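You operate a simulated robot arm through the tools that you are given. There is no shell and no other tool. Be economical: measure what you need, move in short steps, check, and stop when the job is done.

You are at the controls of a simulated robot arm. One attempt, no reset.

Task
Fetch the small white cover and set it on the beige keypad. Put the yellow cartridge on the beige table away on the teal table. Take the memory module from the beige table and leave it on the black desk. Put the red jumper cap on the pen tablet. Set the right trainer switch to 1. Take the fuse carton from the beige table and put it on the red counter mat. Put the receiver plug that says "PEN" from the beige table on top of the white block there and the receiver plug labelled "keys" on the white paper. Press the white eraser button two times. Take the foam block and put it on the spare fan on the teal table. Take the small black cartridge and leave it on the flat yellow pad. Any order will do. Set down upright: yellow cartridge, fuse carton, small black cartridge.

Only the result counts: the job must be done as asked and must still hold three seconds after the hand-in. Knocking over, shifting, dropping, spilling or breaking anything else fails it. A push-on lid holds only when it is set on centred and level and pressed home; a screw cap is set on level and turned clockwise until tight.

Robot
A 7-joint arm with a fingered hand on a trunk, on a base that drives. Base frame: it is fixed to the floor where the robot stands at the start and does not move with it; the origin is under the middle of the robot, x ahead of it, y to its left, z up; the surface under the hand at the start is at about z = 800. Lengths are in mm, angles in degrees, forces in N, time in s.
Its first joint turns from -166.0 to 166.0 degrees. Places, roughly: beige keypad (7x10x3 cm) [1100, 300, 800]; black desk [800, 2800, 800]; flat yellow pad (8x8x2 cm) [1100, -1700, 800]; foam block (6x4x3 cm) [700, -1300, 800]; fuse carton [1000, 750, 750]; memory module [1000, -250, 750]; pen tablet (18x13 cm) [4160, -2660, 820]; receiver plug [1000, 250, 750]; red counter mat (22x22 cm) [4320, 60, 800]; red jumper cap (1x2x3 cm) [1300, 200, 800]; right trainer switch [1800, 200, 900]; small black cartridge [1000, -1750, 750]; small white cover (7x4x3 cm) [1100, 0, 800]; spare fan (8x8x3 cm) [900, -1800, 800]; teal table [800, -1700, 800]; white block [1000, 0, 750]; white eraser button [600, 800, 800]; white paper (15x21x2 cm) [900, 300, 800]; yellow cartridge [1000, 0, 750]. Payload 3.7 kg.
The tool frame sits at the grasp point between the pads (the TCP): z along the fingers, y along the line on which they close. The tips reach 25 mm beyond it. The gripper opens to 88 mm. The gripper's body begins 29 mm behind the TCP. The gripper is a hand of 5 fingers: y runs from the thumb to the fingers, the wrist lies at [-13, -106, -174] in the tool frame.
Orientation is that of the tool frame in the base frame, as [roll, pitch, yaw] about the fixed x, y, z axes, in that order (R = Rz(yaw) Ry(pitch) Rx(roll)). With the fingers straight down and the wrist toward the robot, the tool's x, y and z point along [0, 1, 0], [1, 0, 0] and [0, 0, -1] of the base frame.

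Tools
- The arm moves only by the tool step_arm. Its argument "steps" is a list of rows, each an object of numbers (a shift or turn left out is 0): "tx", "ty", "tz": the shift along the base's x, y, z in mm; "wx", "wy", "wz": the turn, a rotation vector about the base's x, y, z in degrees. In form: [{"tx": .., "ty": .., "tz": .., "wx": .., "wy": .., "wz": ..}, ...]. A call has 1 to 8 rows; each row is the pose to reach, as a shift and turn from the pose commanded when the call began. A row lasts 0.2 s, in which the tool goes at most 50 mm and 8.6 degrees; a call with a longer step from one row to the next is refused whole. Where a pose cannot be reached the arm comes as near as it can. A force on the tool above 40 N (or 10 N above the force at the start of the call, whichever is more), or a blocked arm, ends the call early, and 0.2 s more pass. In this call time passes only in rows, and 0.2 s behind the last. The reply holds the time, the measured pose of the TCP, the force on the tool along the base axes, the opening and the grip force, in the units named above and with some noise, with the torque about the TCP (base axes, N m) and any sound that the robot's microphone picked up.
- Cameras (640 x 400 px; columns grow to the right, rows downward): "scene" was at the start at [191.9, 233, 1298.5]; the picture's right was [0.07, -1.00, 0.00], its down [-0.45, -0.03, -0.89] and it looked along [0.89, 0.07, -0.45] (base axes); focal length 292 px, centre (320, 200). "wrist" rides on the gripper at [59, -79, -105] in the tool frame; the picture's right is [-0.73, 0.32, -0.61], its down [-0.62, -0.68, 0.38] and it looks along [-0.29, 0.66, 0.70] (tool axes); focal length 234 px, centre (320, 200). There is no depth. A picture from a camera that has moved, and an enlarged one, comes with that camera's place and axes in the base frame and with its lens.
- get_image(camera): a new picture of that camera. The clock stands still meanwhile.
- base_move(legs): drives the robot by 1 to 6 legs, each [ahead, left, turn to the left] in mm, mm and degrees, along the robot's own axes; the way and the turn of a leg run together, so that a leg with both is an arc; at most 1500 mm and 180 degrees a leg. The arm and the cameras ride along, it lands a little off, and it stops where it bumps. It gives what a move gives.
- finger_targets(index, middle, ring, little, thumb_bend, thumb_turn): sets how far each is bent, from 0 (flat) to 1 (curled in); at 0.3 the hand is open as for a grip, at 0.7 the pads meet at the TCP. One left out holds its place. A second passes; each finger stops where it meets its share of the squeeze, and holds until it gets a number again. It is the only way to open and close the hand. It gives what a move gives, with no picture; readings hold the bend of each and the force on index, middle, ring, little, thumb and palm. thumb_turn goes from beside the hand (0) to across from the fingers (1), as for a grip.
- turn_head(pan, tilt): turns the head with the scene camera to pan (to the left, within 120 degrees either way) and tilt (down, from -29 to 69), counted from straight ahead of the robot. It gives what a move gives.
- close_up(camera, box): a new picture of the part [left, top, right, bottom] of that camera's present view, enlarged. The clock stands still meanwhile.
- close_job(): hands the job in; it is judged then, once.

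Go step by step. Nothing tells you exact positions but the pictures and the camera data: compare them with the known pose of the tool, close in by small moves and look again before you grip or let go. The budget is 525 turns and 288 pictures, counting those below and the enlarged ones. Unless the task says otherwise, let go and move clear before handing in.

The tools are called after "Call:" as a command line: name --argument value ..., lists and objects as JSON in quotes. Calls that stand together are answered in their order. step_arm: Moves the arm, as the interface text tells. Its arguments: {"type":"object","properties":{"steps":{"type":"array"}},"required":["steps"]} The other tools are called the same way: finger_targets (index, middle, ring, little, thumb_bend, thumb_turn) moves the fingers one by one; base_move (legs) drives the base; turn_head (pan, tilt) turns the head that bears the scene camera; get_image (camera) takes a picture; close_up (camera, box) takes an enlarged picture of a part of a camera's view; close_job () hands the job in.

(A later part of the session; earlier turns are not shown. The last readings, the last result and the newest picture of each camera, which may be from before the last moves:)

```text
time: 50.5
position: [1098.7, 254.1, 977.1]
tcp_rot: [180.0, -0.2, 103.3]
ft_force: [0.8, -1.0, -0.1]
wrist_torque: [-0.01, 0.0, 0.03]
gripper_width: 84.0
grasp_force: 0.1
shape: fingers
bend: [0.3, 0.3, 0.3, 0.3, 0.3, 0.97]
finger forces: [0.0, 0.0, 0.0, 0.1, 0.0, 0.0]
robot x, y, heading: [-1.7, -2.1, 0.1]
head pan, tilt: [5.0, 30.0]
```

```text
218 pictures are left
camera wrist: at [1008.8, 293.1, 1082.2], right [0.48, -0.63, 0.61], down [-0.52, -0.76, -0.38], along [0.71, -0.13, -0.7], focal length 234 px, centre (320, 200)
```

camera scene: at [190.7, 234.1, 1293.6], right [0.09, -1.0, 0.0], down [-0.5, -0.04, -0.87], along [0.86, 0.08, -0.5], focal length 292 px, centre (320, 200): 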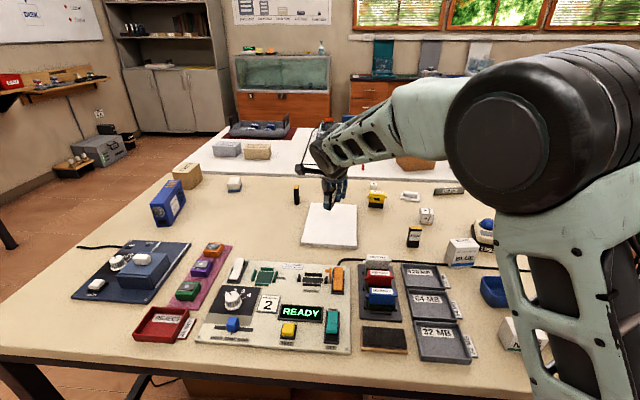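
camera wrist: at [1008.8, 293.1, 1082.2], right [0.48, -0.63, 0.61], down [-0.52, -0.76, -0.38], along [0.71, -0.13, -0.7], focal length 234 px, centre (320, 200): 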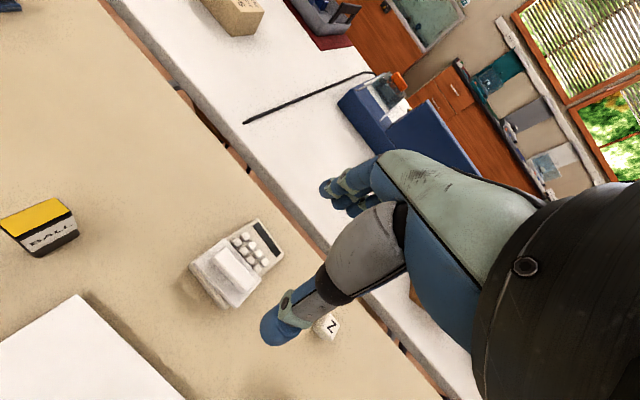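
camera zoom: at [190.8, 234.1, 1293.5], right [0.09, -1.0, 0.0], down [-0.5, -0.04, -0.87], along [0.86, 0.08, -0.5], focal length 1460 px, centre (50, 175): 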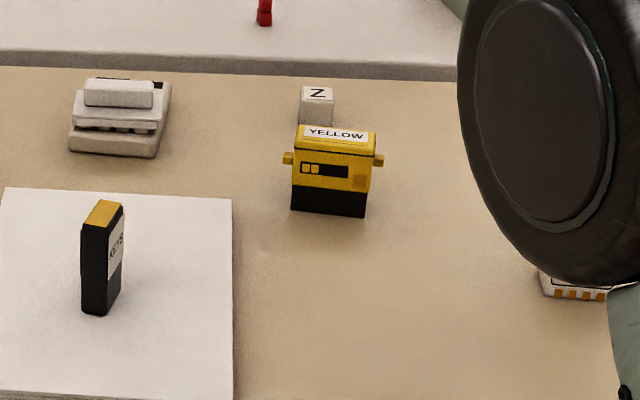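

The cover sits on the keypad. Next the white START button of the eraser, about (605, 758); I fly there with index and thumb pinched and other fingers curled.

Call:
step_arm --steps '[{"tx": -34, "ty": 34, "tz": 5, "wz": -4}, {"tx": -68, "ty": 68, "tz": 10, "wz": -8}, {"tx": -102, "ty": 102, "tz": 15, "wz": -13.3}, {"tx": -136, "ty": 136, "tz": 20, "wz": -13.3}, {"tx": -170, "ty": 170, "tz": 20, "wz": -13.3}, {"tx": -204, "ty": 204, "tz": 20, "wz": -13.3}, {"tx": -238, "ty": 238, "tz": 20, "wz": -13.3}, {"tx": -270, "ty": 272, "tz": 20, "wz": -13.3}]'

Call:
step_arm --steps '[{"tx": -34, "ty": 33}, {"tx": -68, "ty": 66}, {"tx": -102, "ty": 99}, {"tx": -136, "ty": 132}, {"tx": -170, "ty": 165}, {"tx": -204, "ty": 190}, {"tx": -223, "ty": 213}]'

Call:
finger_targets --index 0.7 --middle 1.0 --ring 1.0 --little 1.0 --thumb_bend 0.7

Call:
turn_head --pan 45 --tilt 40

Call:
get_image --camera "wrist"

Call:
get_image --camera "scene"

```text
time: 52.3
position: [829.1, 526.4, 997.8]
tcp_rot: [-179.9, 0.0, 89.9]
ft_force: [1.3, -1.0, -0.6]
wrist_torque: [-0.01, 0.07, 0.01]
gripper_width: 84.4
grasp_force: 0.1
shape: fingers
bend: [0.3, 0.3, 0.3, 0.3, 0.3, 0.97]
finger forces: [0.0, 0.0, 0.0, 0.0, 0.1, 0.0]
robot x, y, heading: [1.4, -2.5, -0.0]
head pan, tilt: [5.0, 30.0]
```

```text
time: 53.9
position: [606.2, 719.3, 989.5]
tcp_rot: [-179.9, 0.0, 90.0]
ft_force: [-0.4, -0.4, -0.3]
wrist_torque: [0.04, -0.01, -0.02]
gripper_width: 84.5
grasp_force: 0.0
shape: fingers
bend: [0.3, 0.3, 0.3, 0.3, 0.3, 0.97]
finger forces: [0.0, 0.0, 0.0, 0.0, 0.0, 0.0]
out of reach, approached as far as the arm can: row 6, 7
robot x, y, heading: [-0.2, 0.7, -0.0]
head pan, tilt: [5.0, 30.0]
```

```text
time: 54.9
position: [606.4, 719.3, 988.6]
tcp_rot: [-180.0, -0.1, 90.0]
ft_force: [0.5, 0.2, 0.6]
wrist_torque: [-0.01, -0.03, -0.01]
gripper_width: 0.0
grasp_force: 0.1
shape: fingers
bend: [0.7, 1.0, 1.0, 1.0, 0.7, 0.97]
finger forces: [0.1, 0.0, 0.0, 0.0, 0.1, 0.1]
robot x, y, heading: [-2.5, -0.7, -0.1]
head pan, tilt: [5.0, 30.0]
```

```text
time: 56.0
position: [605.8, 719.9, 990.7]
tcp_rot: [180.0, -0.1, 90.1]
ft_force: [0.6, -0.2, -0.6]
wrist_torque: [0.0, -0.01, 0.0]
gripper_width: 0.0
grasp_force: 0.0
shape: fingers
bend: [0.7, 1.0, 1.0, 1.0, 0.7, 0.97]
finger forces: [0.1, 0.1, 0.0, 0.0, 0.1, 0.1]
robot x, y, heading: [-1.6, -0.6, -0.0]
head pan, tilt: [45.0, 40.0]
```

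```text
217 pictures are left
camera wrist: at [527.1, 777.2, 1094.7], right [0.32, -0.73, 0.61], down [-0.68, -0.62, -0.38], along [0.66, -0.29, -0.7], focal length 234 px, centre (320, 200)
```

wrist: 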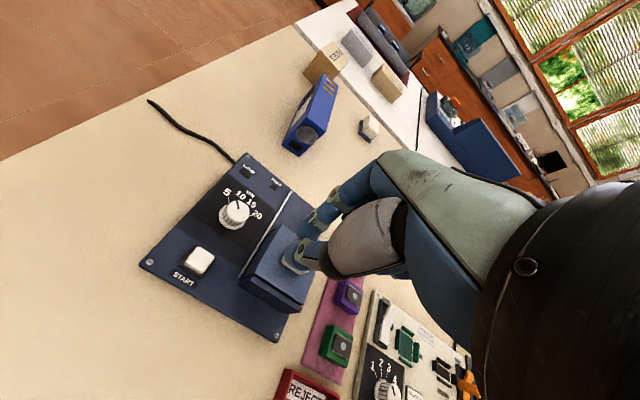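

```text
216 pictures are left
camera scene: at [160.7, 286.4, 1278.2], right [0.71, -0.71, 0.0], down [-0.45, -0.45, -0.77], along [0.54, 0.54, -0.64], focal length 292 px, centre (320, 200)
```

scene: 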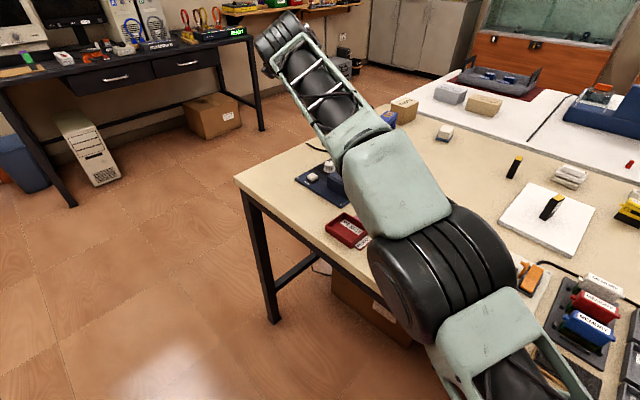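

The START button's top is at about (608, 759), just out of reach; I'll drive 250 mm to the left.

Call:
base_move --legs '[[0, 250, 0]]'

Call:
close_up --camera "wrist" --box '[248, 190, 376, 270]'

```text
time: 57.8
position: [606.0, 970.3, 989.6]
tcp_rot: [179.9, 0.0, 90.2]
ft_force: [0.0, 0.4, 0.3]
wrist_torque: [-0.02, -0.02, 0.0]
gripper_width: 0.0
grasp_force: 0.0
shape: fingers
bend: [0.7, 1.0, 1.0, 1.0, 0.7, 0.97]
finger forces: [0.0, 0.1, 0.1, 0.0, 0.0, 0.0]
robot x, y, heading: [3.3, 248.8, 0.1]
head pan, tilt: [45.0, 40.0]
```

```text
5.00 times, centred on (312, 230) of wrist
camera zoom: at [526.3, 1027.5, 1094.8], right [0.32, -0.73, 0.61], down [-0.68, -0.62, -0.38], along [0.66, -0.29, -0.7], focal length 1171 px, centre (360, 50)
```

zoom: 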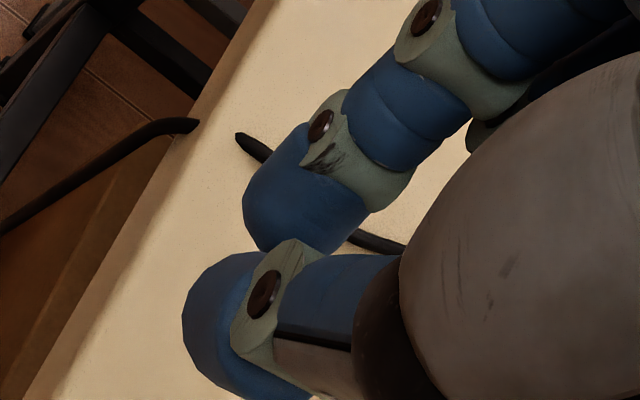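

Base moved. To keep the curled fingers away from the eraser's lid I'll turn the hand -90° while moving above the button.

Call:
step_arm --steps '[{"ty": -25, "wz": -8.5}, {"ty": -50, "wz": -17}, {"ty": -75, "wz": -25.5}, {"ty": -100, "wz": -34}, {"ty": -125, "wz": -42.5}, {"ty": -150, "wz": -51}, {"ty": -175, "wz": -59.5}, {"ty": -195, "wz": -68}]'

Call:
step_arm --steps '[{"tx": -3, "ty": -5, "tz": -20, "wz": -8}, {"tx": -7, "ty": -15, "tz": -40, "wz": -16}, {"tx": -7, "ty": -15, "tz": -60, "wz": -22}]'

Call:
get_image --camera "wrist"

Call:
get_image --camera "scene"

```text
time: 59.6
position: [605.3, 773.4, 989.5]
tcp_rot: [-180.0, 0.1, 21.9]
ft_force: [-0.1, 0.4, -0.5]
wrist_torque: [0.0, -0.02, 0.02]
gripper_width: 0.3
grasp_force: 0.0
shape: fingers
bend: [0.7, 1.0, 1.0, 1.0, 0.7, 0.97]
finger forces: [0.0, 0.0, 0.1, 0.0, 0.1, 0.0]
robot x, y, heading: [1.8, 251.6, -0.1]
head pan, tilt: [45.0, 40.0]
```

```text
time: 60.4
position: [598.5, 760.0, 930.6]
tcp_rot: [-180.0, 0.0, 0.0]
ft_force: [0.2, 0.5, -0.3]
wrist_torque: [0.02, 0.02, 0.02]
gripper_width: 0.0
grasp_force: 0.0
shape: fingers
bend: [0.7, 1.0, 1.0, 1.0, 0.7, 0.97]
finger forces: [0.0, 0.0, 0.1, 0.2, 0.1, 0.0]
robot x, y, heading: [0.3, 251.1, 0.0]
head pan, tilt: [45.0, 40.0]
```

```text
214 pictures are left
camera wrist: at [657.1, 838.5, 1034.4], right [-0.73, -0.32, 0.61], down [-0.62, 0.68, -0.38], along [-0.29, -0.66, -0.7], focal length 234 px, centre (320, 200)
```

wrist: 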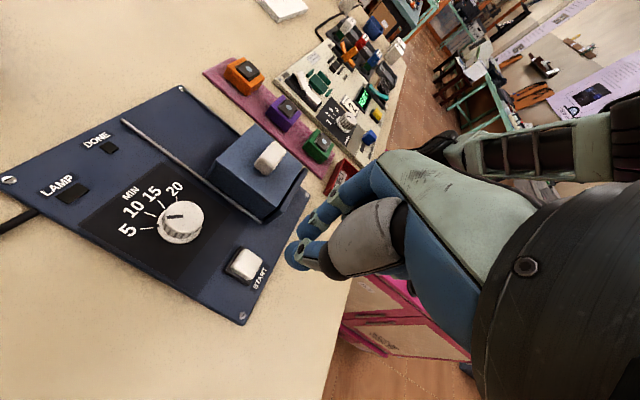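

```text
213 pictures are left
camera scene: at [160.3, 536.3, 1278.2], right [0.71, -0.71, 0.0], down [-0.45, -0.46, -0.77], along [0.54, 0.54, -0.64], focal length 292 px, centre (320, 200)
```

scene: 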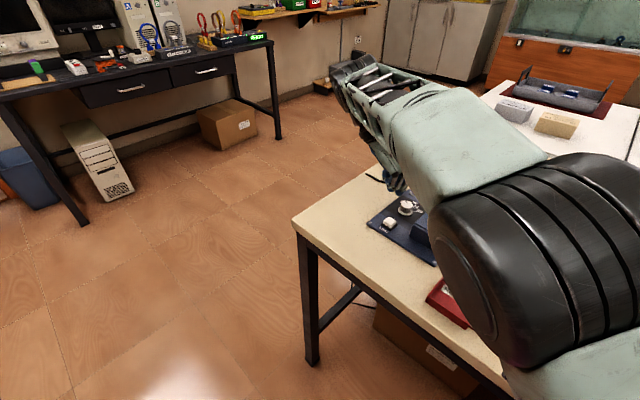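

The button is confirmed at (608, 758). I descend over it.

Call:
step_arm --steps '[{"ty": -2, "tz": -40}, {"ty": -2, "tz": -68}]'

Call:
close_up --camera "wrist" --box '[230, 190, 358, 270]'

Call:
close_up --camera "scene" --box '[350, 180, 446, 240]'

```text
time: 61.0
position: [598.1, 756.7, 861.4]
tcp_rot: [179.9, 0.0, 0.2]
ft_force: [-0.7, -0.5, 0.6]
wrist_torque: [-0.03, -0.03, -0.02]
gripper_width: 0.0
grasp_force: 0.1
shape: fingers
bend: [0.7, 1.0, 1.0, 1.0, 0.7, 0.97]
finger forces: [0.1, 0.0, 0.0, 0.1, 0.0, 0.0]
robot x, y, heading: [-0.6, 251.7, -0.0]
head pan, tilt: [45.0, 40.0]
```

```text
5.00 times, centred on (294, 230) of wrist
camera zoom: at [656.9, 835.6, 966.6], right [-0.73, -0.32, 0.61], down [-0.62, 0.68, -0.38], along [-0.29, -0.66, -0.7], focal length 1171 px, centre (450, 50)
```

zoom: 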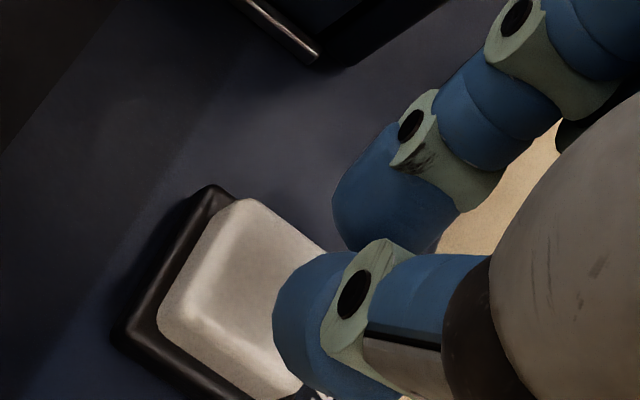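

```text
6.67 times, centred on (398, 210) of scene
camera zoom: at [160.3, 536.3, 1278.2], right [0.71, -0.71, 0.0], down [-0.45, -0.45, -0.77], along [0.54, 0.54, -0.64], focal length 1947 px, centre (-200, 133)
```

zoom: 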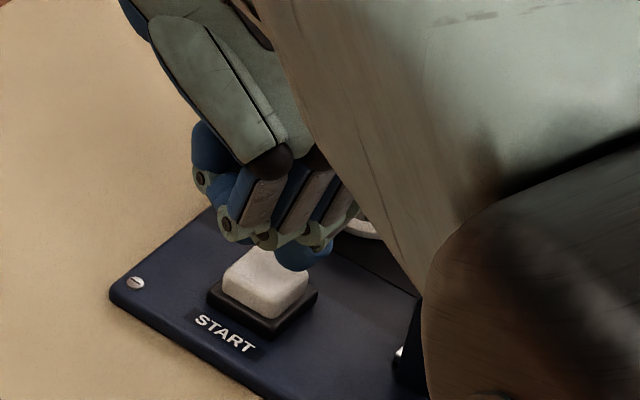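

Call:
step_arm --steps '[{"ty": 3, "tz": -6}, {"ty": 3, "tz": -12}, {"ty": 3, "tz": -15}]'

Call:
step_arm --steps '[{"tz": -2}, {"tz": -4}]'

Call:
close_up --camera "wrist" --box '[230, 190, 358, 270]'

```text
time: 61.8
position: [597.0, 761.0, 847.4]
tcp_rot: [180.0, 0.0, 0.1]
ft_force: [0.0, -0.4, 2.0]
wrist_torque: [-0.05, -0.01, 0.01]
gripper_width: 0.0
grasp_force: 0.9
shape: fingers
bend: [0.7, 1.0, 1.0, 1.0, 0.7, 0.97]
finger forces: [1.5, 0.1, 0.0, 0.0, 0.1, 0.1]
robot x, y, heading: [1.5, 248.7, 0.0]
head pan, tilt: [45.0, 40.0]
heard: click
```

```text
time: 62.4
position: [598.1, 759.7, 844.1]
tcp_rot: [-180.0, -0.1, 0.0]
ft_force: [0.4, -1.7, 10.6]
wrist_torque: [-0.07, -0.14, -0.01]
gripper_width: 0.0
grasp_force: 5.4
shape: fingers
bend: [0.7, 1.0, 1.0, 1.0, 0.7, 0.97]
finger forces: [10.1, 0.0, 0.0, 0.0, 0.4, 0.1]
robot x, y, heading: [-4.5, 250.3, 0.1]
head pan, tilt: [45.0, 40.0]
```

```text
5.00 times, centred on (294, 230) of wrist
camera zoom: at [656.9, 838.6, 948.7], right [-0.73, -0.32, 0.61], down [-0.62, 0.68, -0.38], along [-0.29, -0.66, -0.7], focal length 1171 px, centre (450, 50)
```

zoom: 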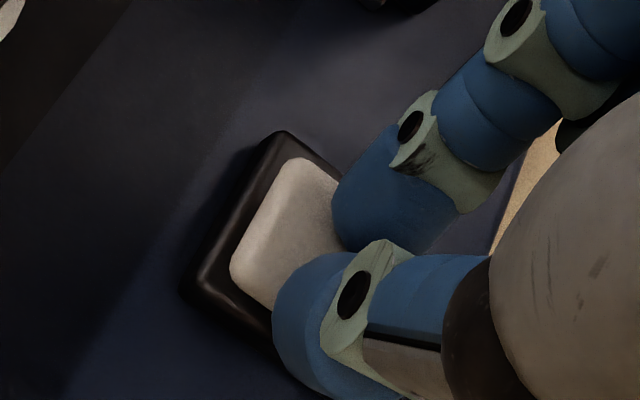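

One click was heard. I lift off and press a second time.

Call:
step_arm --steps '[{"tz": 10}, {"tz": 20}, {"tz": 20}]'

Call:
step_arm --steps '[{"tz": -8}, {"tz": -14}, {"tz": -17}, {"tz": -18}]'

```text
time: 63.2
position: [597.2, 760.8, 862.4]
tcp_rot: [-180.0, 0.0, 0.0]
ft_force: [-0.4, 0.7, 0.3]
wrist_torque: [0.02, -0.02, 0.0]
gripper_width: 0.0
grasp_force: 0.1
shape: fingers
bend: [0.7, 1.0, 1.0, 1.0, 0.7, 0.97]
finger forces: [0.0, 0.0, 0.0, 0.1, 0.0, 0.0]
robot x, y, heading: [-2.9, 253.2, 0.0]
head pan, tilt: [45.0, 40.0]
```

```text
time: 64.2
position: [597.8, 758.6, 845.2]
tcp_rot: [180.0, 0.0, 0.1]
ft_force: [-0.7, 0.3, 3.0]
wrist_torque: [-0.01, -0.03, -0.02]
gripper_width: 0.1
grasp_force: 1.6
shape: fingers
bend: [0.7, 1.0, 1.0, 1.0, 0.7, 0.97]
finger forces: [2.7, 0.0, 0.0, 0.0, 0.6, 0.0]
robot x, y, heading: [-1.2, 249.8, 0.1]
head pan, tilt: [45.0, 40.0]
heard: click
```

Two clicks heard; the eraser is done. I lift clear and look at the fuse carton.

Call:
step_arm --steps '[{"tz": 40}, {"tz": 80}, {"tz": 120}, {"tz": 160}]'

Call:
finger_targets --index 0.3 --middle 0.3 --ring 0.3 --little 0.3 --thumb_bend 0.3

Call:
step_arm --steps '[{"wz": 8.5}, {"wz": 17}, {"wz": 25.5}, {"wz": 34}, {"wz": 42.5}, {"wz": 51}, {"wz": 59.5}, {"wz": 68}]'

Call:
turn_head --pan 10 --tilt 30

Call:
get_image --camera "scene"

```text
time: 65.2
position: [598.1, 760.5, 954.4]
tcp_rot: [179.9, 0.0, 0.1]
ft_force: [-0.6, 0.7, 0.6]
wrist_torque: [-0.04, -0.02, 0.02]
gripper_width: 0.0
grasp_force: 0.1
shape: fingers
bend: [0.7, 1.0, 1.0, 1.0, 0.7, 0.97]
finger forces: [0.1, 0.0, 0.1, 0.1, 0.0, 0.0]
out of reach, approached as far as the arm can: row 3, 4
robot x, y, heading: [0.5, 249.3, -0.1]
head pan, tilt: [45.0, 40.0]
```

```text
time: 66.2
position: [598.5, 760.0, 954.5]
tcp_rot: [-180.0, 0.0, 0.0]
ft_force: [-0.1, -0.2, -0.4]
wrist_torque: [-0.01, 0.0, -0.02]
gripper_width: 84.2
grasp_force: 0.0
shape: fingers
bend: [0.3, 0.3, 0.3, 0.3, 0.3, 0.97]
finger forces: [0.0, 0.1, 0.0, 0.0, 0.0, 0.0]
robot x, y, heading: [0.1, 252.2, 0.2]
head pan, tilt: [45.0, 40.0]
```

```text
time: 68.0
position: [599.0, 759.4, 953.9]
tcp_rot: [-180.0, 0.0, 68.3]
ft_force: [0.2, 0.4, 0.2]
wrist_torque: [0.0, 0.01, 0.01]
gripper_width: 84.3
grasp_force: 0.0
shape: fingers
bend: [0.3, 0.3, 0.3, 0.3, 0.3, 0.97]
finger forces: [0.0, 0.0, 0.0, 0.1, 0.1, 0.0]
robot x, y, heading: [-1.7, 253.7, 0.3]
head pan, tilt: [45.0, 40.0]
```

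```text
time: 69.0
position: [599.6, 760.8, 954.9]
tcp_rot: [-180.0, 0.0, 68.0]
ft_force: [-0.9, 0.0, -0.2]
wrist_torque: [-0.03, 0.05, 0.0]
gripper_width: 84.6
grasp_force: 0.1
shape: fingers
bend: [0.3, 0.3, 0.3, 0.3, 0.3, 0.97]
finger forces: [0.0, 0.0, 0.1, 0.1, 0.1, 0.0]
robot x, y, heading: [3.7, 252.2, 0.1]
head pan, tilt: [10.0, 30.0]
```

```text
209 pictures are left
camera scene: at [189.3, 492.0, 1293.5], right [0.18, -0.98, 0.0], down [-0.49, -0.09, -0.87], along [0.85, 0.15, -0.5], focal length 292 px, centre (320, 200)
```

scene: 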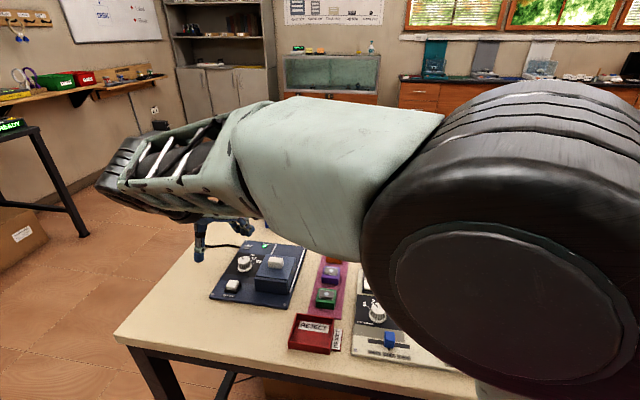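

Call:
step_arm --steps '[{"tx": 30, "ty": -20, "tz": 15, "wz": 8}, {"tx": 65, "ty": -40, "tz": 35, "wz": 16}, {"tx": 105, "ty": -60, "tz": 55, "wz": 22}, {"tx": 150, "ty": -70, "tz": 65, "wz": 22}, {"tx": 199, "ty": -70, "tz": 65, "wz": 22}, {"tx": 248, "ty": -70, "tz": 65, "wz": 22}, {"tx": 297, "ty": -60, "tz": 65, "wz": 22}, {"tx": 346, "ty": -50, "tz": 65, "wz": 22}]'

Call:
get_image --camera "wrist"

Call:
get_image --camera "scene"

```text
time: 70.8
position: [945.5, 710.3, 1020.6]
tcp_rot: [179.9, -0.1, 90.1]
ft_force: [-0.3, -0.2, 1.6]
wrist_torque: [0.02, -0.01, 0.01]
gripper_width: 84.2
grasp_force: 0.0
shape: fingers
bend: [0.3, 0.3, 0.3, 0.3, 0.3, 0.97]
finger forces: [0.0, 0.0, 0.1, 0.1, 0.0, 0.0]
robot x, y, heading: [0.2, 252.1, -0.0]
head pan, tilt: [10.0, 30.0]
```

```text
208 pictures are left
camera wrist: at [865.7, 767.9, 1125.3], right [0.32, -0.73, 0.61], down [-0.68, -0.62, -0.39], along [0.66, -0.29, -0.7], focal length 234 px, centre (320, 200)
```

wrist: 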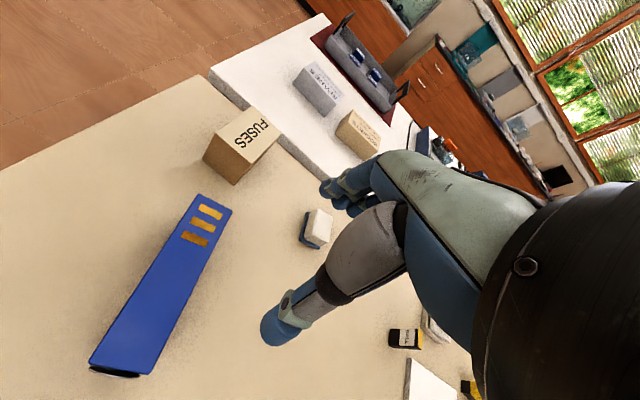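

```text
207 pictures are left
camera scene: at [188.8, 491.7, 1293.7], right [0.17, -0.98, 0.0], down [-0.49, -0.09, -0.87], along [0.85, 0.15, -0.5], focal length 292 px, centre (320, 200)
```

scene: 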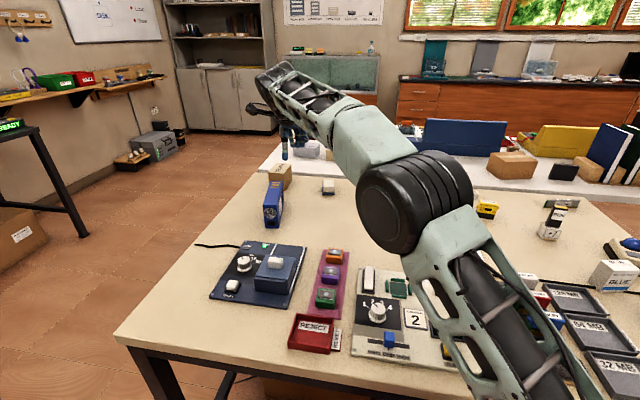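

The carton is about 95×58 mm at (1120, 805), so I need to grip it across y. I'll drive left and slightly ahead to reach it.

Call:
base_move --legs '[[0, 300, 0], [70, 0, 0]]'

Call:
step_arm --steps '[{"ty": -40, "wz": 8.5}, {"ty": -80, "wz": 17}, {"ty": -120, "wz": 25.5}, {"ty": -160, "wz": 34}, {"ty": -190, "wz": 42.5}, {"ty": -200, "wz": 51}, {"ty": -200, "wz": 59.5}, {"ty": -200, "wz": 68}]'

Call:
step_arm --steps '[{"wz": 8}, {"wz": 14}]'

Call:
get_image --camera "wrist"

Call:
get_image --camera "scene"

```text
time: 73.4
position: [1015.0, 1011.2, 1019.5]
tcp_rot: [-180.0, 0.0, 90.1]
ft_force: [-0.5, -1.0, -0.5]
wrist_torque: [0.02, 0.02, 0.01]
gripper_width: 84.4
grasp_force: 0.1
shape: fingers
bend: [0.3, 0.3, 0.3, 0.3, 0.3, 0.97]
finger forces: [0.0, 0.1, 0.0, 0.0, 0.0, 0.1]
robot x, y, heading: [66.5, 551.6, 0.2]
head pan, tilt: [10.0, 30.0]
```

```text
time: 75.2
position: [1014.2, 809.3, 1018.5]
tcp_rot: [-179.9, 0.0, 158.1]
ft_force: [0.1, 0.9, 0.7]
wrist_torque: [-0.01, -0.03, 0.0]
gripper_width: 84.7
grasp_force: 0.0
shape: fingers
bend: [0.3, 0.3, 0.3, 0.3, 0.3, 0.97]
finger forces: [0.1, 0.0, 0.0, 0.1, 0.0, 0.0]
robot x, y, heading: [66.7, 552.9, 0.1]
head pan, tilt: [10.0, 30.0]
```

```text
time: 75.8
position: [1013.8, 810.5, 1019.7]
tcp_rot: [-180.0, 0.0, 172.2]
ft_force: [-0.3, -0.3, -0.4]
wrist_torque: [0.0, -0.02, 0.03]
gripper_width: 84.6
grasp_force: 0.1
shape: fingers
bend: [0.3, 0.3, 0.3, 0.3, 0.3, 0.97]
finger forces: [0.0, 0.0, 0.1, 0.1, 0.1, 0.0]
robot x, y, heading: [70.7, 548.5, 0.5]
head pan, tilt: [10.0, 30.0]
```

```text
206 pictures are left
camera wrist: at [945.7, 739.6, 1124.7], right [0.76, 0.22, 0.61], down [0.53, -0.76, -0.38], along [0.38, 0.61, -0.7], focal length 234 px, centre (320, 200)
```

wrist: 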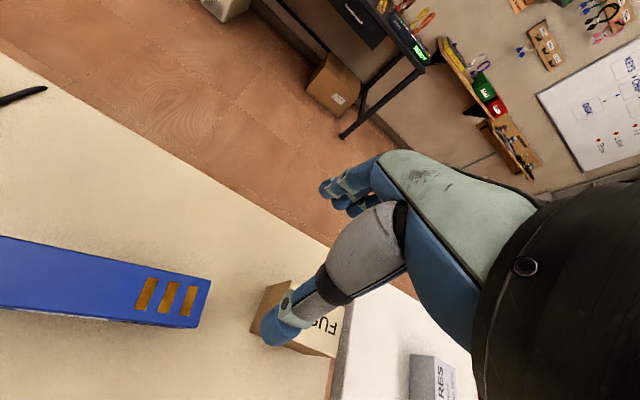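

```text
205 pictures are left
camera scene: at [259.1, 792.0, 1293.6], right [0.17, -0.98, 0.0], down [-0.49, -0.09, -0.87], along [0.85, 0.15, -0.5], focal length 292 px, centre (320, 200)
```

scene: 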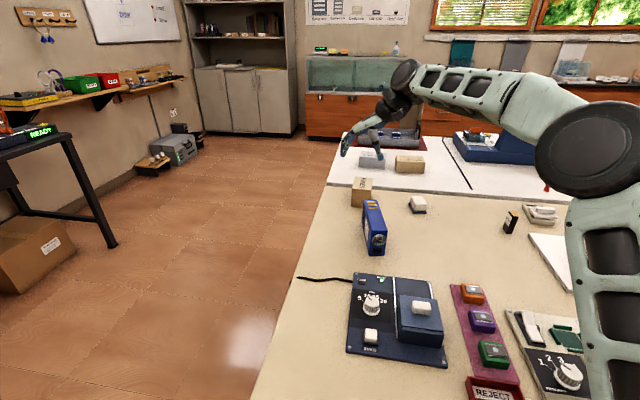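

Call:
close_up --camera "scene" --box '[322, 160, 402, 210]'

```text
8.00 times, centred on (362, 185) of scene
camera zoom: at [259.1, 792.0, 1293.6], right [0.17, -0.98, 0.0], down [-0.49, -0.09, -0.87], along [0.85, 0.15, -0.5], focal length 2336 px, centre (-16, 320)
```

zoom: 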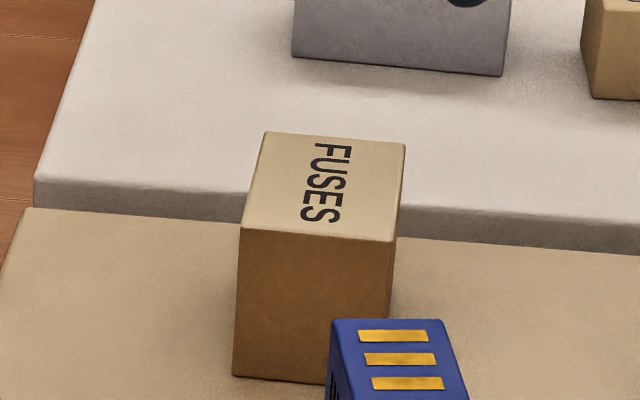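

Box measured: x 1070–1158, y 773–833, top 868. Moving above it, squared up.

Call:
step_arm --steps '[{"tx": 35, "ty": -2, "wz": 3.8}, {"tx": 70, "ty": -4, "wz": 7.6}, {"tx": 102, "ty": -6, "wz": 7.6}, {"tx": 102, "ty": -6, "tz": -40, "wz": 7.6}, {"tx": 102, "ty": -6, "tz": -70, "wz": 7.6}]'

Call:
get_image --camera "wrist"

Call:
close_up --camera "scene" --box '[314, 120, 410, 180]'

```text
time: 77.0
position: [1117.4, 804.6, 948.7]
tcp_rot: [-179.9, 0.0, 179.7]
ft_force: [0.0, 0.3, 0.8]
wrist_torque: [-0.04, -0.03, -0.02]
gripper_width: 84.5
grasp_force: 0.0
shape: fingers
bend: [0.3, 0.3, 0.3, 0.3, 0.3, 0.97]
finger forces: [0.0, 0.0, 0.0, 0.0, 0.0, 0.0]
out of reach, approached as far as the arm can: row 3, 4
robot x, y, heading: [69.5, 545.7, 0.1]
head pan, tilt: [10.0, 30.0]
```

```text
203 pictures are left
camera wrist: at [1058.2, 725.8, 1054.7], right [0.73, 0.32, 0.61], down [0.62, -0.68, -0.38], along [0.29, 0.66, -0.7], focal length 234 px, centre (320, 200)
```

wrist: 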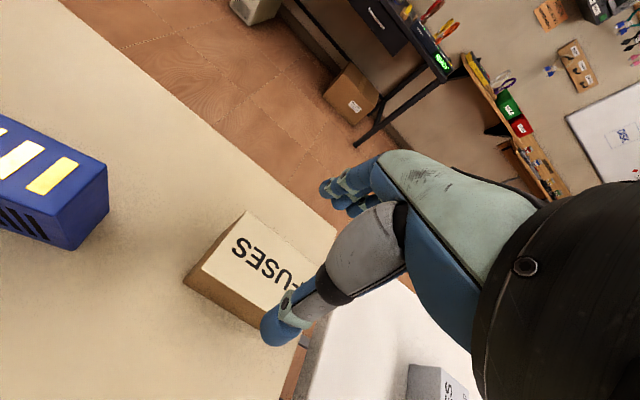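

```text
6.67 times, centred on (362, 150) of scene
camera zoom: at [258.9, 792.0, 1293.6], right [0.18, -0.98, 0.0], down [-0.49, -0.09, -0.87], along [0.85, 0.15, -0.5], focal length 1947 px, centre (40, 533)
```

zoom: 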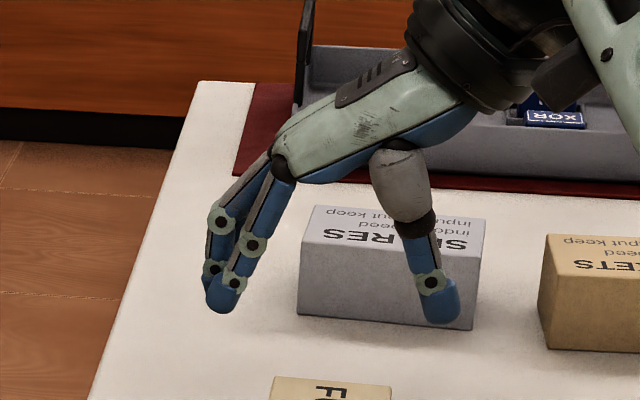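

Aligned. Descending around the carton and gripping.

Call:
step_arm --steps '[{"tx": -2, "ty": -1, "tz": -40}, {"tx": -2, "ty": -1, "tz": -75}, {"tx": -2, "ty": -1, "tz": -97}]'

Call:
finger_targets --index 0.7 --middle 0.7 --ring 0.7 --little 0.7 --thumb_bend 0.7

Call:
close_up --camera "scene" --box '[314, 150, 410, 210]'

```text
time: 78.0
position: [1137.7, 812.9, 900.5]
tcp_rot: [179.5, 2.3, 179.9]
ft_force: [0.0, 0.0, 0.1]
wrist_torque: [-0.02, 0.0, 0.0]
gripper_width: 84.8
grasp_force: 0.0
shape: fingers
bend: [0.3, 0.3, 0.3, 0.3, 0.3, 0.97]
finger forces: [0.0, 0.1, 0.0, 0.0, 0.1, 0.0]
out of reach, approached as far as the arm can: row 1, 2, 3
robot x, y, heading: [76.5, 550.5, 0.3]
head pan, tilt: [10.0, 30.0]
stopped in row 3: the arm was blocked; the commanded pose is now the measured one
```

```text
time: 79.0
position: [1137.9, 813.0, 900.1]
tcp_rot: [179.5, 2.4, 180.0]
ft_force: [-0.1, -0.5, -0.6]
wrist_torque: [0.0, 0.0, 0.0]
gripper_width: 0.0
grasp_force: 0.0
shape: fingers
bend: [0.7, 0.7, 0.7, 0.7, 0.7, 0.97]
finger forces: [0.0, 0.0, 0.1, 0.0, 0.1, 0.0]
robot x, y, heading: [75.1, 547.4, 0.3]
head pan, tilt: [10.0, 30.0]
```

```text
6.67 times, centred on (362, 180) of scene
camera zoom: at [252.8, 792.1, 1295.2], right [0.18, -0.98, 0.0], down [-0.48, -0.09, -0.87], along [0.86, 0.15, -0.49], focal length 1947 px, centre (40, 333)
```

zoom: 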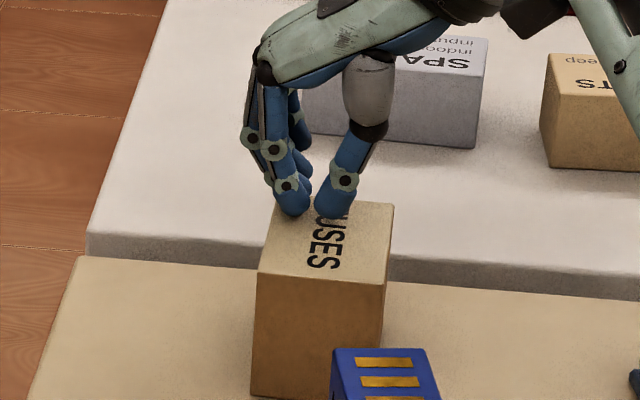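

The arm got blocked before reaching the carton. I back off upward and look at what the arm is touching.

Call:
step_arm --steps '[{"tx": -15, "ty": -5, "tz": 30}, {"tx": -40, "ty": -10, "tz": 60}, {"tx": -80, "ty": -12, "tz": 90}]'

Call:
turn_head --pan -20 --tilt 45

Call:
get_image --camera "scene"

```text
time: 79.8
position: [1111.6, 811.7, 987.9]
tcp_rot: [179.7, 1.1, -180.0]
ft_force: [0.0, 0.9, -0.1]
wrist_torque: [-0.01, -0.01, -0.03]
gripper_width: 0.1
grasp_force: 0.1
shape: fingers
bend: [0.7, 0.7, 0.7, 0.7, 0.7, 0.97]
finger forces: [0.0, 0.0, 0.0, 0.1, 0.1, 0.0]
out of reach, approached as far as the arm can: row 1, 2, 3
robot x, y, heading: [76.5, 550.7, 0.1]
head pan, tilt: [10.0, 30.0]
```

```text
time: 80.8
position: [1108.1, 812.2, 988.0]
tcp_rot: [179.7, 1.1, 180.0]
ft_force: [-0.3, -0.3, -0.6]
wrist_torque: [-0.01, -0.01, 0.01]
gripper_width: 0.3
grasp_force: 0.1
shape: fingers
bend: [0.7, 0.7, 0.7, 0.7, 0.7, 0.97]
finger forces: [0.0, 0.0, 0.0, 0.1, 0.0, 0.1]
robot x, y, heading: [75.2, 548.5, 0.3]
head pan, tilt: [-20.0, 45.0]
```

```text
200 pictures are left
camera scene: at [253.0, 747.8, 1271.0], right [-0.34, -0.94, 0.0], down [-0.67, 0.24, -0.71], along [0.67, -0.24, -0.71], focal length 292 px, centre (320, 200)
```

scene: 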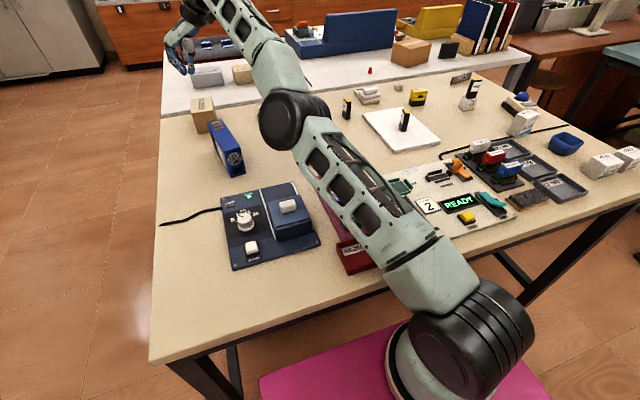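

The extended upper arm hangs low over the table edge, so I'll approach the carton from the table's left side instead. First I retract the arm.

Call:
step_arm --steps '[{"tx": -40, "ty": -20, "tz": 10, "wz": -8.5}, {"tx": -85, "ty": -40, "tz": 25, "wz": -17}, {"tx": -130, "ty": -55, "tz": 40, "wz": -25.5}, {"tx": -175, "ty": -70, "tz": 55, "wz": -34}, {"tx": -220, "ty": -85, "tz": 70, "wz": -42.5}, {"tx": -265, "ty": -95, "tz": 85, "wz": -51}, {"tx": -310, "ty": -105, "tz": 100, "wz": -59.5}, {"tx": -350, "ty": -120, "tz": 115, "wz": -68}]'

Call:
step_arm --steps '[{"tx": -40, "ty": -20, "wz": -8.5}, {"tx": -85, "ty": -40, "wz": -17}, {"tx": -125, "ty": -60, "wz": -22}]'

Call:
finger_targets --index 0.3 --middle 0.3 --ring 0.3 --little 0.3 --thumb_bend 0.3

Call:
get_image --camera "scene"

```text
refused: row 2 steps farther than a row can; nothing moved
```

```text
time: 81.6
position: [1119.9, 787.5, 1059.8]
tcp_rot: [179.9, 1.1, 157.9]
ft_force: [0.8, -0.4, -0.6]
wrist_torque: [0.02, 0.01, -0.03]
gripper_width: 0.1
grasp_force: 0.1
shape: fingers
bend: [0.7, 0.7, 0.7, 0.7, 0.7, 0.97]
finger forces: [0.0, 0.1, 0.1, 0.0, 0.0, 0.1]
out of reach, approached as far as the arm can: row 1, 2, 3
robot x, y, heading: [79.9, 549.9, 0.4]
head pan, tilt: [-20.0, 45.0]
```

```text
time: 82.6
position: [1118.6, 787.3, 1060.8]
tcp_rot: [179.7, 1.1, 158.0]
ft_force: [0.5, 0.2, 0.3]
wrist_torque: [0.03, 0.01, 0.01]
gripper_width: 84.5
grasp_force: 0.0
shape: fingers
bend: [0.3, 0.3, 0.3, 0.3, 0.3, 0.97]
finger forces: [0.0, 0.0, 0.0, 0.1, 0.1, 0.0]
robot x, y, heading: [78.8, 548.4, 0.3]
head pan, tilt: [-20.0, 45.0]
```

```text
199 pictures are left
camera scene: at [253.1, 747.8, 1271.0], right [-0.34, -0.94, 0.0], down [-0.67, 0.24, -0.71], along [0.67, -0.24, -0.71], focal length 292 px, centre (320, 200)
```

scene: 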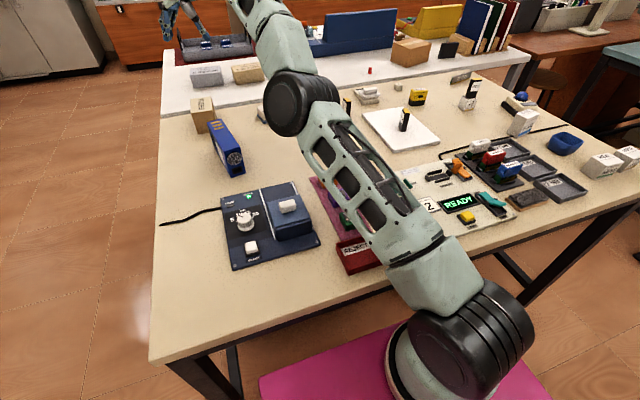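

The arm lags its command; I hold the command for a few rows to see if it converges.

Call:
step_arm --steps '[{"tz": 10}, {"tz": 20}, {"tz": 30}, {"tz": 30}, {"tz": 30}]'

```text
time: 83.8
position: [1109.0, 786.0, 1084.0]
tcp_rot: [179.6, 1.2, 157.9]
ft_force: [0.5, -0.4, -0.4]
wrist_torque: [0.01, 0.01, -0.04]
gripper_width: 84.6
grasp_force: 0.2
shape: fingers
bend: [0.3, 0.3, 0.3, 0.3, 0.3, 0.97]
finger forces: [0.0, 0.0, 0.0, 0.0, 0.0, 0.0]
out of reach, approached as far as the arm can: row 2, 3, 4, 5
robot x, y, heading: [78.6, 543.6, 0.3]
head pan, tilt: [-20.0, 45.0]
```

Call:
step_arm --steps '[{"wz": -8.5}, {"wz": -17}, {"wz": -25}, {"wz": -33}, {"wz": -41}, {"wz": -49}, {"wz": -57}, {"wz": -65}]'

Call:
get_image --camera "scene"

```text
time: 85.6
position: [1110.3, 786.1, 1084.7]
tcp_rot: [179.6, 1.2, 92.8]
ft_force: [0.8, -0.6, 0.0]
wrist_torque: [-0.01, 0.02, -0.02]
gripper_width: 84.3
grasp_force: 0.1
shape: fingers
bend: [0.3, 0.3, 0.3, 0.3, 0.3, 0.97]
finger forces: [0.0, 0.1, 0.0, 0.0, 0.1, 0.1]
robot x, y, heading: [74.0, 544.5, 0.3]
head pan, tilt: [-20.0, 45.0]
```

```text
198 pictures are left
camera scene: at [253.2, 747.6, 1271.0], right [-0.34, -0.94, 0.0], down [-0.67, 0.24, -0.71], along [0.67, -0.24, -0.71], focal length 292 px, centre (320, 200)
```

scene: 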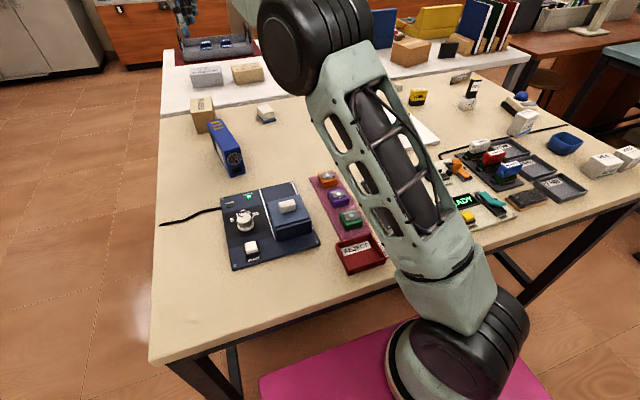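

The arm is free again and objects look undisturbed. Retracting toward the robot.

Call:
step_arm --steps '[{"tx": -45, "ty": -15}, {"tx": -90, "ty": -30}, {"tx": -135, "ty": -45, "tz": 5}, {"tx": -180, "ty": -60, "tz": 10}, {"tx": -225, "ty": -75, "tz": 15}, {"tx": -270, "ty": -90, "tz": 20}, {"tx": -315, "ty": -105, "tz": 25}, {"tx": -360, "ty": -120, "tz": 30}]'

Call:
step_arm --steps '[{"tx": -40, "ty": -25}, {"tx": -80, "ty": -50}]'

Call:
get_image --camera "scene"

```text
time: 87.4
position: [750.0, 669.3, 1114.2]
tcp_rot: [179.7, 1.2, 93.0]
ft_force: [0.2, -0.3, -0.8]
wrist_torque: [-0.01, -0.02, -0.02]
gripper_width: 84.4
grasp_force: 0.0
shape: fingers
bend: [0.3, 0.3, 0.3, 0.3, 0.3, 0.97]
finger forces: [0.1, 0.1, 0.0, 0.0, 0.0, 0.0]
robot x, y, heading: [74.7, 544.5, 0.3]
head pan, tilt: [-20.0, 45.0]
```

```text
time: 88.0
position: [669.9, 618.9, 1112.9]
tcp_rot: [179.7, 1.2, 93.1]
ft_force: [0.3, 0.1, 0.2]
wrist_torque: [0.0, 0.01, 0.03]
gripper_width: 84.5
grasp_force: 0.1
shape: fingers
bend: [0.3, 0.3, 0.3, 0.3, 0.3, 0.97]
finger forces: [0.0, 0.1, 0.0, 0.1, 0.0, 0.0]
robot x, y, heading: [76.3, 553.6, 0.5]
head pan, tilt: [-20.0, 45.0]
```

```text
197 pictures are left
camera scene: at [253.3, 747.9, 1270.9], right [-0.34, -0.94, 0.0], down [-0.67, 0.24, -0.71], along [0.67, -0.24, -0.71], focal length 292 px, centre (320, 200)
```

scene: 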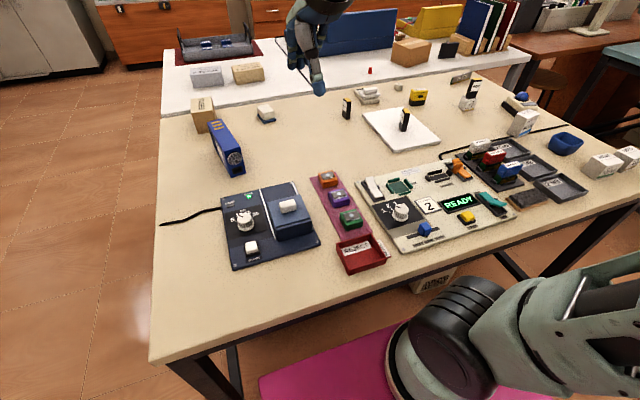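

Everything looks in place. Driving: back, left, ahead, and turn to face the table's left side.

Call:
base_move --legs '[[-120, 0, 0], [0, 960, 0], [1210, 0, 0], [0, 0, -90]]'

Call:
turn_head --pan 0 --tilt 35

Call:
get_image --camera "scene"

```text
time: 103.5
position: [1237.9, 911.9, 1115.4]
tcp_rot: [179.6, 1.3, 2.0]
ft_force: [0.3, 1.0, -0.1]
wrist_torque: [0.02, -0.01, -0.02]
gripper_width: 84.6
grasp_force: 0.0
shape: fingers
bend: [0.3, 0.3, 0.3, 0.3, 0.3, 0.97]
finger forces: [0.1, 0.1, 0.1, 0.0, 0.1, 0.1]
robot x, y, heading: [1175.1, 1505.7, -90.7]
head pan, tilt: [-20.0, 45.0]
```

```text
time: 104.3
position: [1237.5, 911.8, 1113.4]
tcp_rot: [179.7, 1.2, 2.0]
ft_force: [0.2, 0.4, 0.2]
wrist_torque: [-0.01, 0.03, 0.0]
gripper_width: 84.4
grasp_force: 0.1
shape: fingers
bend: [0.3, 0.3, 0.3, 0.3, 0.3, 0.97]
finger forces: [0.1, 0.0, 0.0, 0.1, 0.1, 0.1]
robot x, y, heading: [1172.6, 1505.8, -90.5]
head pan, tilt: [0.0, 35.0]
```

```text
196 pictures are left
camera scene: at [1400.3, 1315.5, 1285.7], right [-1.0, 0.01, 0.0], down [0.01, 0.57, -0.82], along [-0.01, -0.82, -0.57], focal length 292 px, centre (320, 200)
```

scene: 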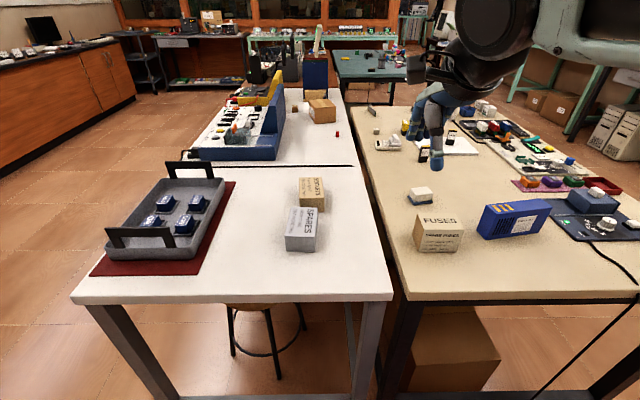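

Good view from this side; the carton is right in front. I move above it.

Call:
step_arm --steps '[{"tx": -30, "ty": -25, "wz": -2, "wy": -1.2}, {"tx": -65, "ty": -55, "tz": -10, "wz": -2, "wy": -1.2}, {"tx": -100, "ty": -80, "tz": -20, "wz": -2, "wy": -1.2}, {"tx": -129, "ty": -108, "tz": -40, "wz": -2, "wy": -1.2}, {"tx": -129, "ty": -108, "tz": -90, "wz": -2, "wy": -1.2}, {"tx": -129, "ty": -108, "tz": -140, "wz": -2, "wy": -1.2}]'

Call:
get_image --camera "wrist"

Call:
close_up --camera "scene" --box '[374, 180, 502, 260]'

```text
time: 105.7
position: [1109.2, 803.2, 972.4]
tcp_rot: [179.6, 0.1, 0.1]
ft_force: [-0.3, 0.0, -0.3]
wrist_torque: [0.01, 0.0, 0.02]
gripper_width: 84.6
grasp_force: 0.0
shape: fingers
bend: [0.3, 0.3, 0.3, 0.3, 0.3, 0.97]
finger forces: [0.0, 0.0, 0.1, 0.1, 0.0, 0.0]
robot x, y, heading: [1178.3, 1506.1, -90.7]
head pan, tilt: [0.0, 35.0]
```

```text
195 pictures are left
camera wrist: at [1167.8, 882.9, 1078.0], right [-0.73, -0.32, 0.61], down [-0.62, 0.68, -0.39], along [-0.29, -0.66, -0.69], focal length 234 px, centre (320, 200)
```

wrist: 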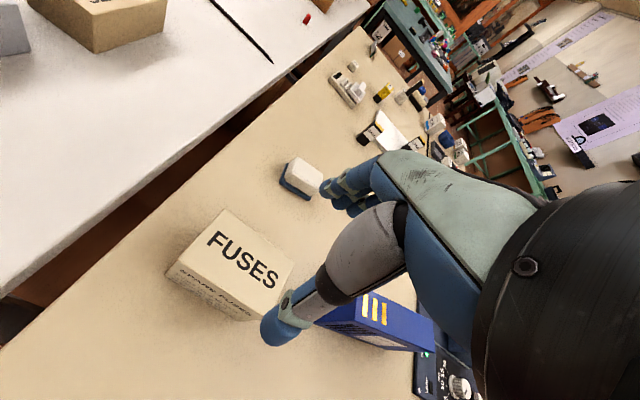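

```text
5.00 times, centred on (438, 220) of scene
camera zoom: at [1400.3, 1315.5, 1285.8], right [-1.0, 0.01, 0.0], down [0.01, 0.57, -0.82], along [-0.01, -0.82, -0.57], focal length 1460 px, centre (-270, 100)
```

zoom: 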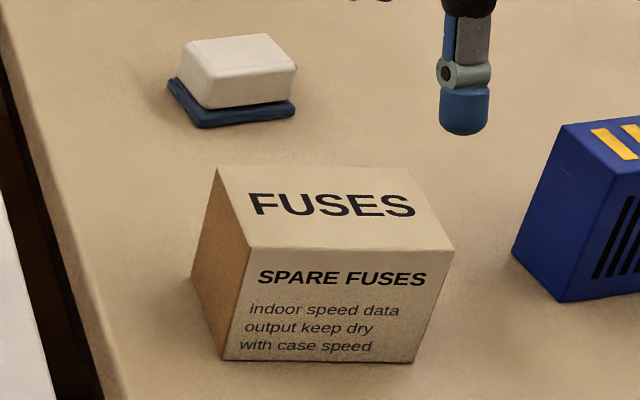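

The hand is centred on the carton. Descending and gripping.

Call:
step_arm --steps '[{"tz": -40, "wx": 0.4}, {"tz": -80, "wx": 0.4}, {"tz": -110, "wx": 0.4}, {"tz": -121, "wx": 0.4}]'

Call:
finger_targets --index 0.7 --middle 0.7 --ring 0.7 --little 0.7 --thumb_bend 0.7

Call:
step_arm --steps '[{"tz": 30}, {"tz": 60}, {"tz": 90}]'

Call:
get_image --camera "scene"

```text
time: 106.7
position: [1107.3, 804.1, 852.5]
tcp_rot: [179.9, -0.1, 0.0]
ft_force: [0.3, -0.7, 1.5]
wrist_torque: [-0.02, 0.01, -0.03]
gripper_width: 85.2
grasp_force: 0.9
shape: fingers
bend: [0.3, 0.3, 0.3, 0.3, 0.3, 0.97]
finger forces: [1.1, 0.0, 0.0, 0.0, 0.1, 0.1]
robot x, y, heading: [1174.7, 1505.1, -91.0]
head pan, tilt: [0.0, 35.0]
```

```text
time: 107.7
position: [1108.8, 804.4, 853.5]
tcp_rot: [-180.0, 0.0, 0.1]
ft_force: [0.3, -2.9, 9.7]
wrist_torque: [-0.42, -0.05, 0.12]
gripper_width: 55.4
grasp_force: 41.1
shape: fingers
bend: [0.38, 0.51, 0.51, 0.69, 0.55, 0.94]
finger forces: [22.0, 9.1, 9.7, 0.7, 39.7, 0.1]
robot x, y, heading: [1173.1, 1505.4, -90.9]
head pan, tilt: [0.0, 35.0]
```

```text
time: 108.5
position: [1110.1, 804.5, 942.1]
tcp_rot: [-179.9, 0.0, 0.0]
ft_force: [0.7, -0.6, -1.4]
wrist_torque: [0.0, 0.02, -0.01]
gripper_width: 55.2
grasp_force: 36.1
shape: fingers
bend: [0.38, 0.52, 0.52, 0.69, 0.55, 0.94]
finger forces: [18.1, 8.1, 8.7, 0.9, 37.2, 0.0]
robot x, y, heading: [1176.3, 1505.8, -90.5]
head pan, tilt: [0.0, 35.0]
```

```text
193 pictures are left
camera scene: at [1400.4, 1315.3, 1285.8], right [-1.0, 0.01, 0.0], down [0.01, 0.57, -0.82], along [-0.01, -0.82, -0.57], focal length 292 px, centre (320, 200)
```

scene: 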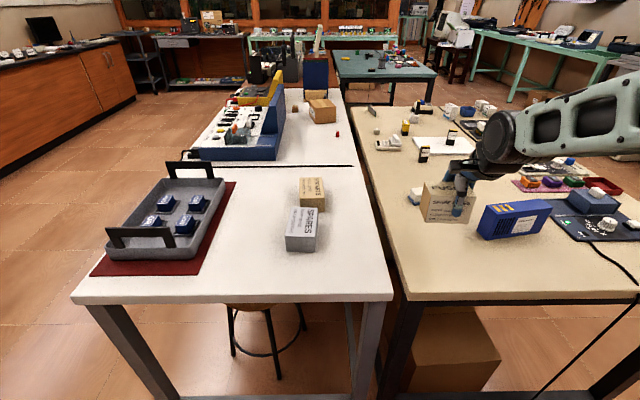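

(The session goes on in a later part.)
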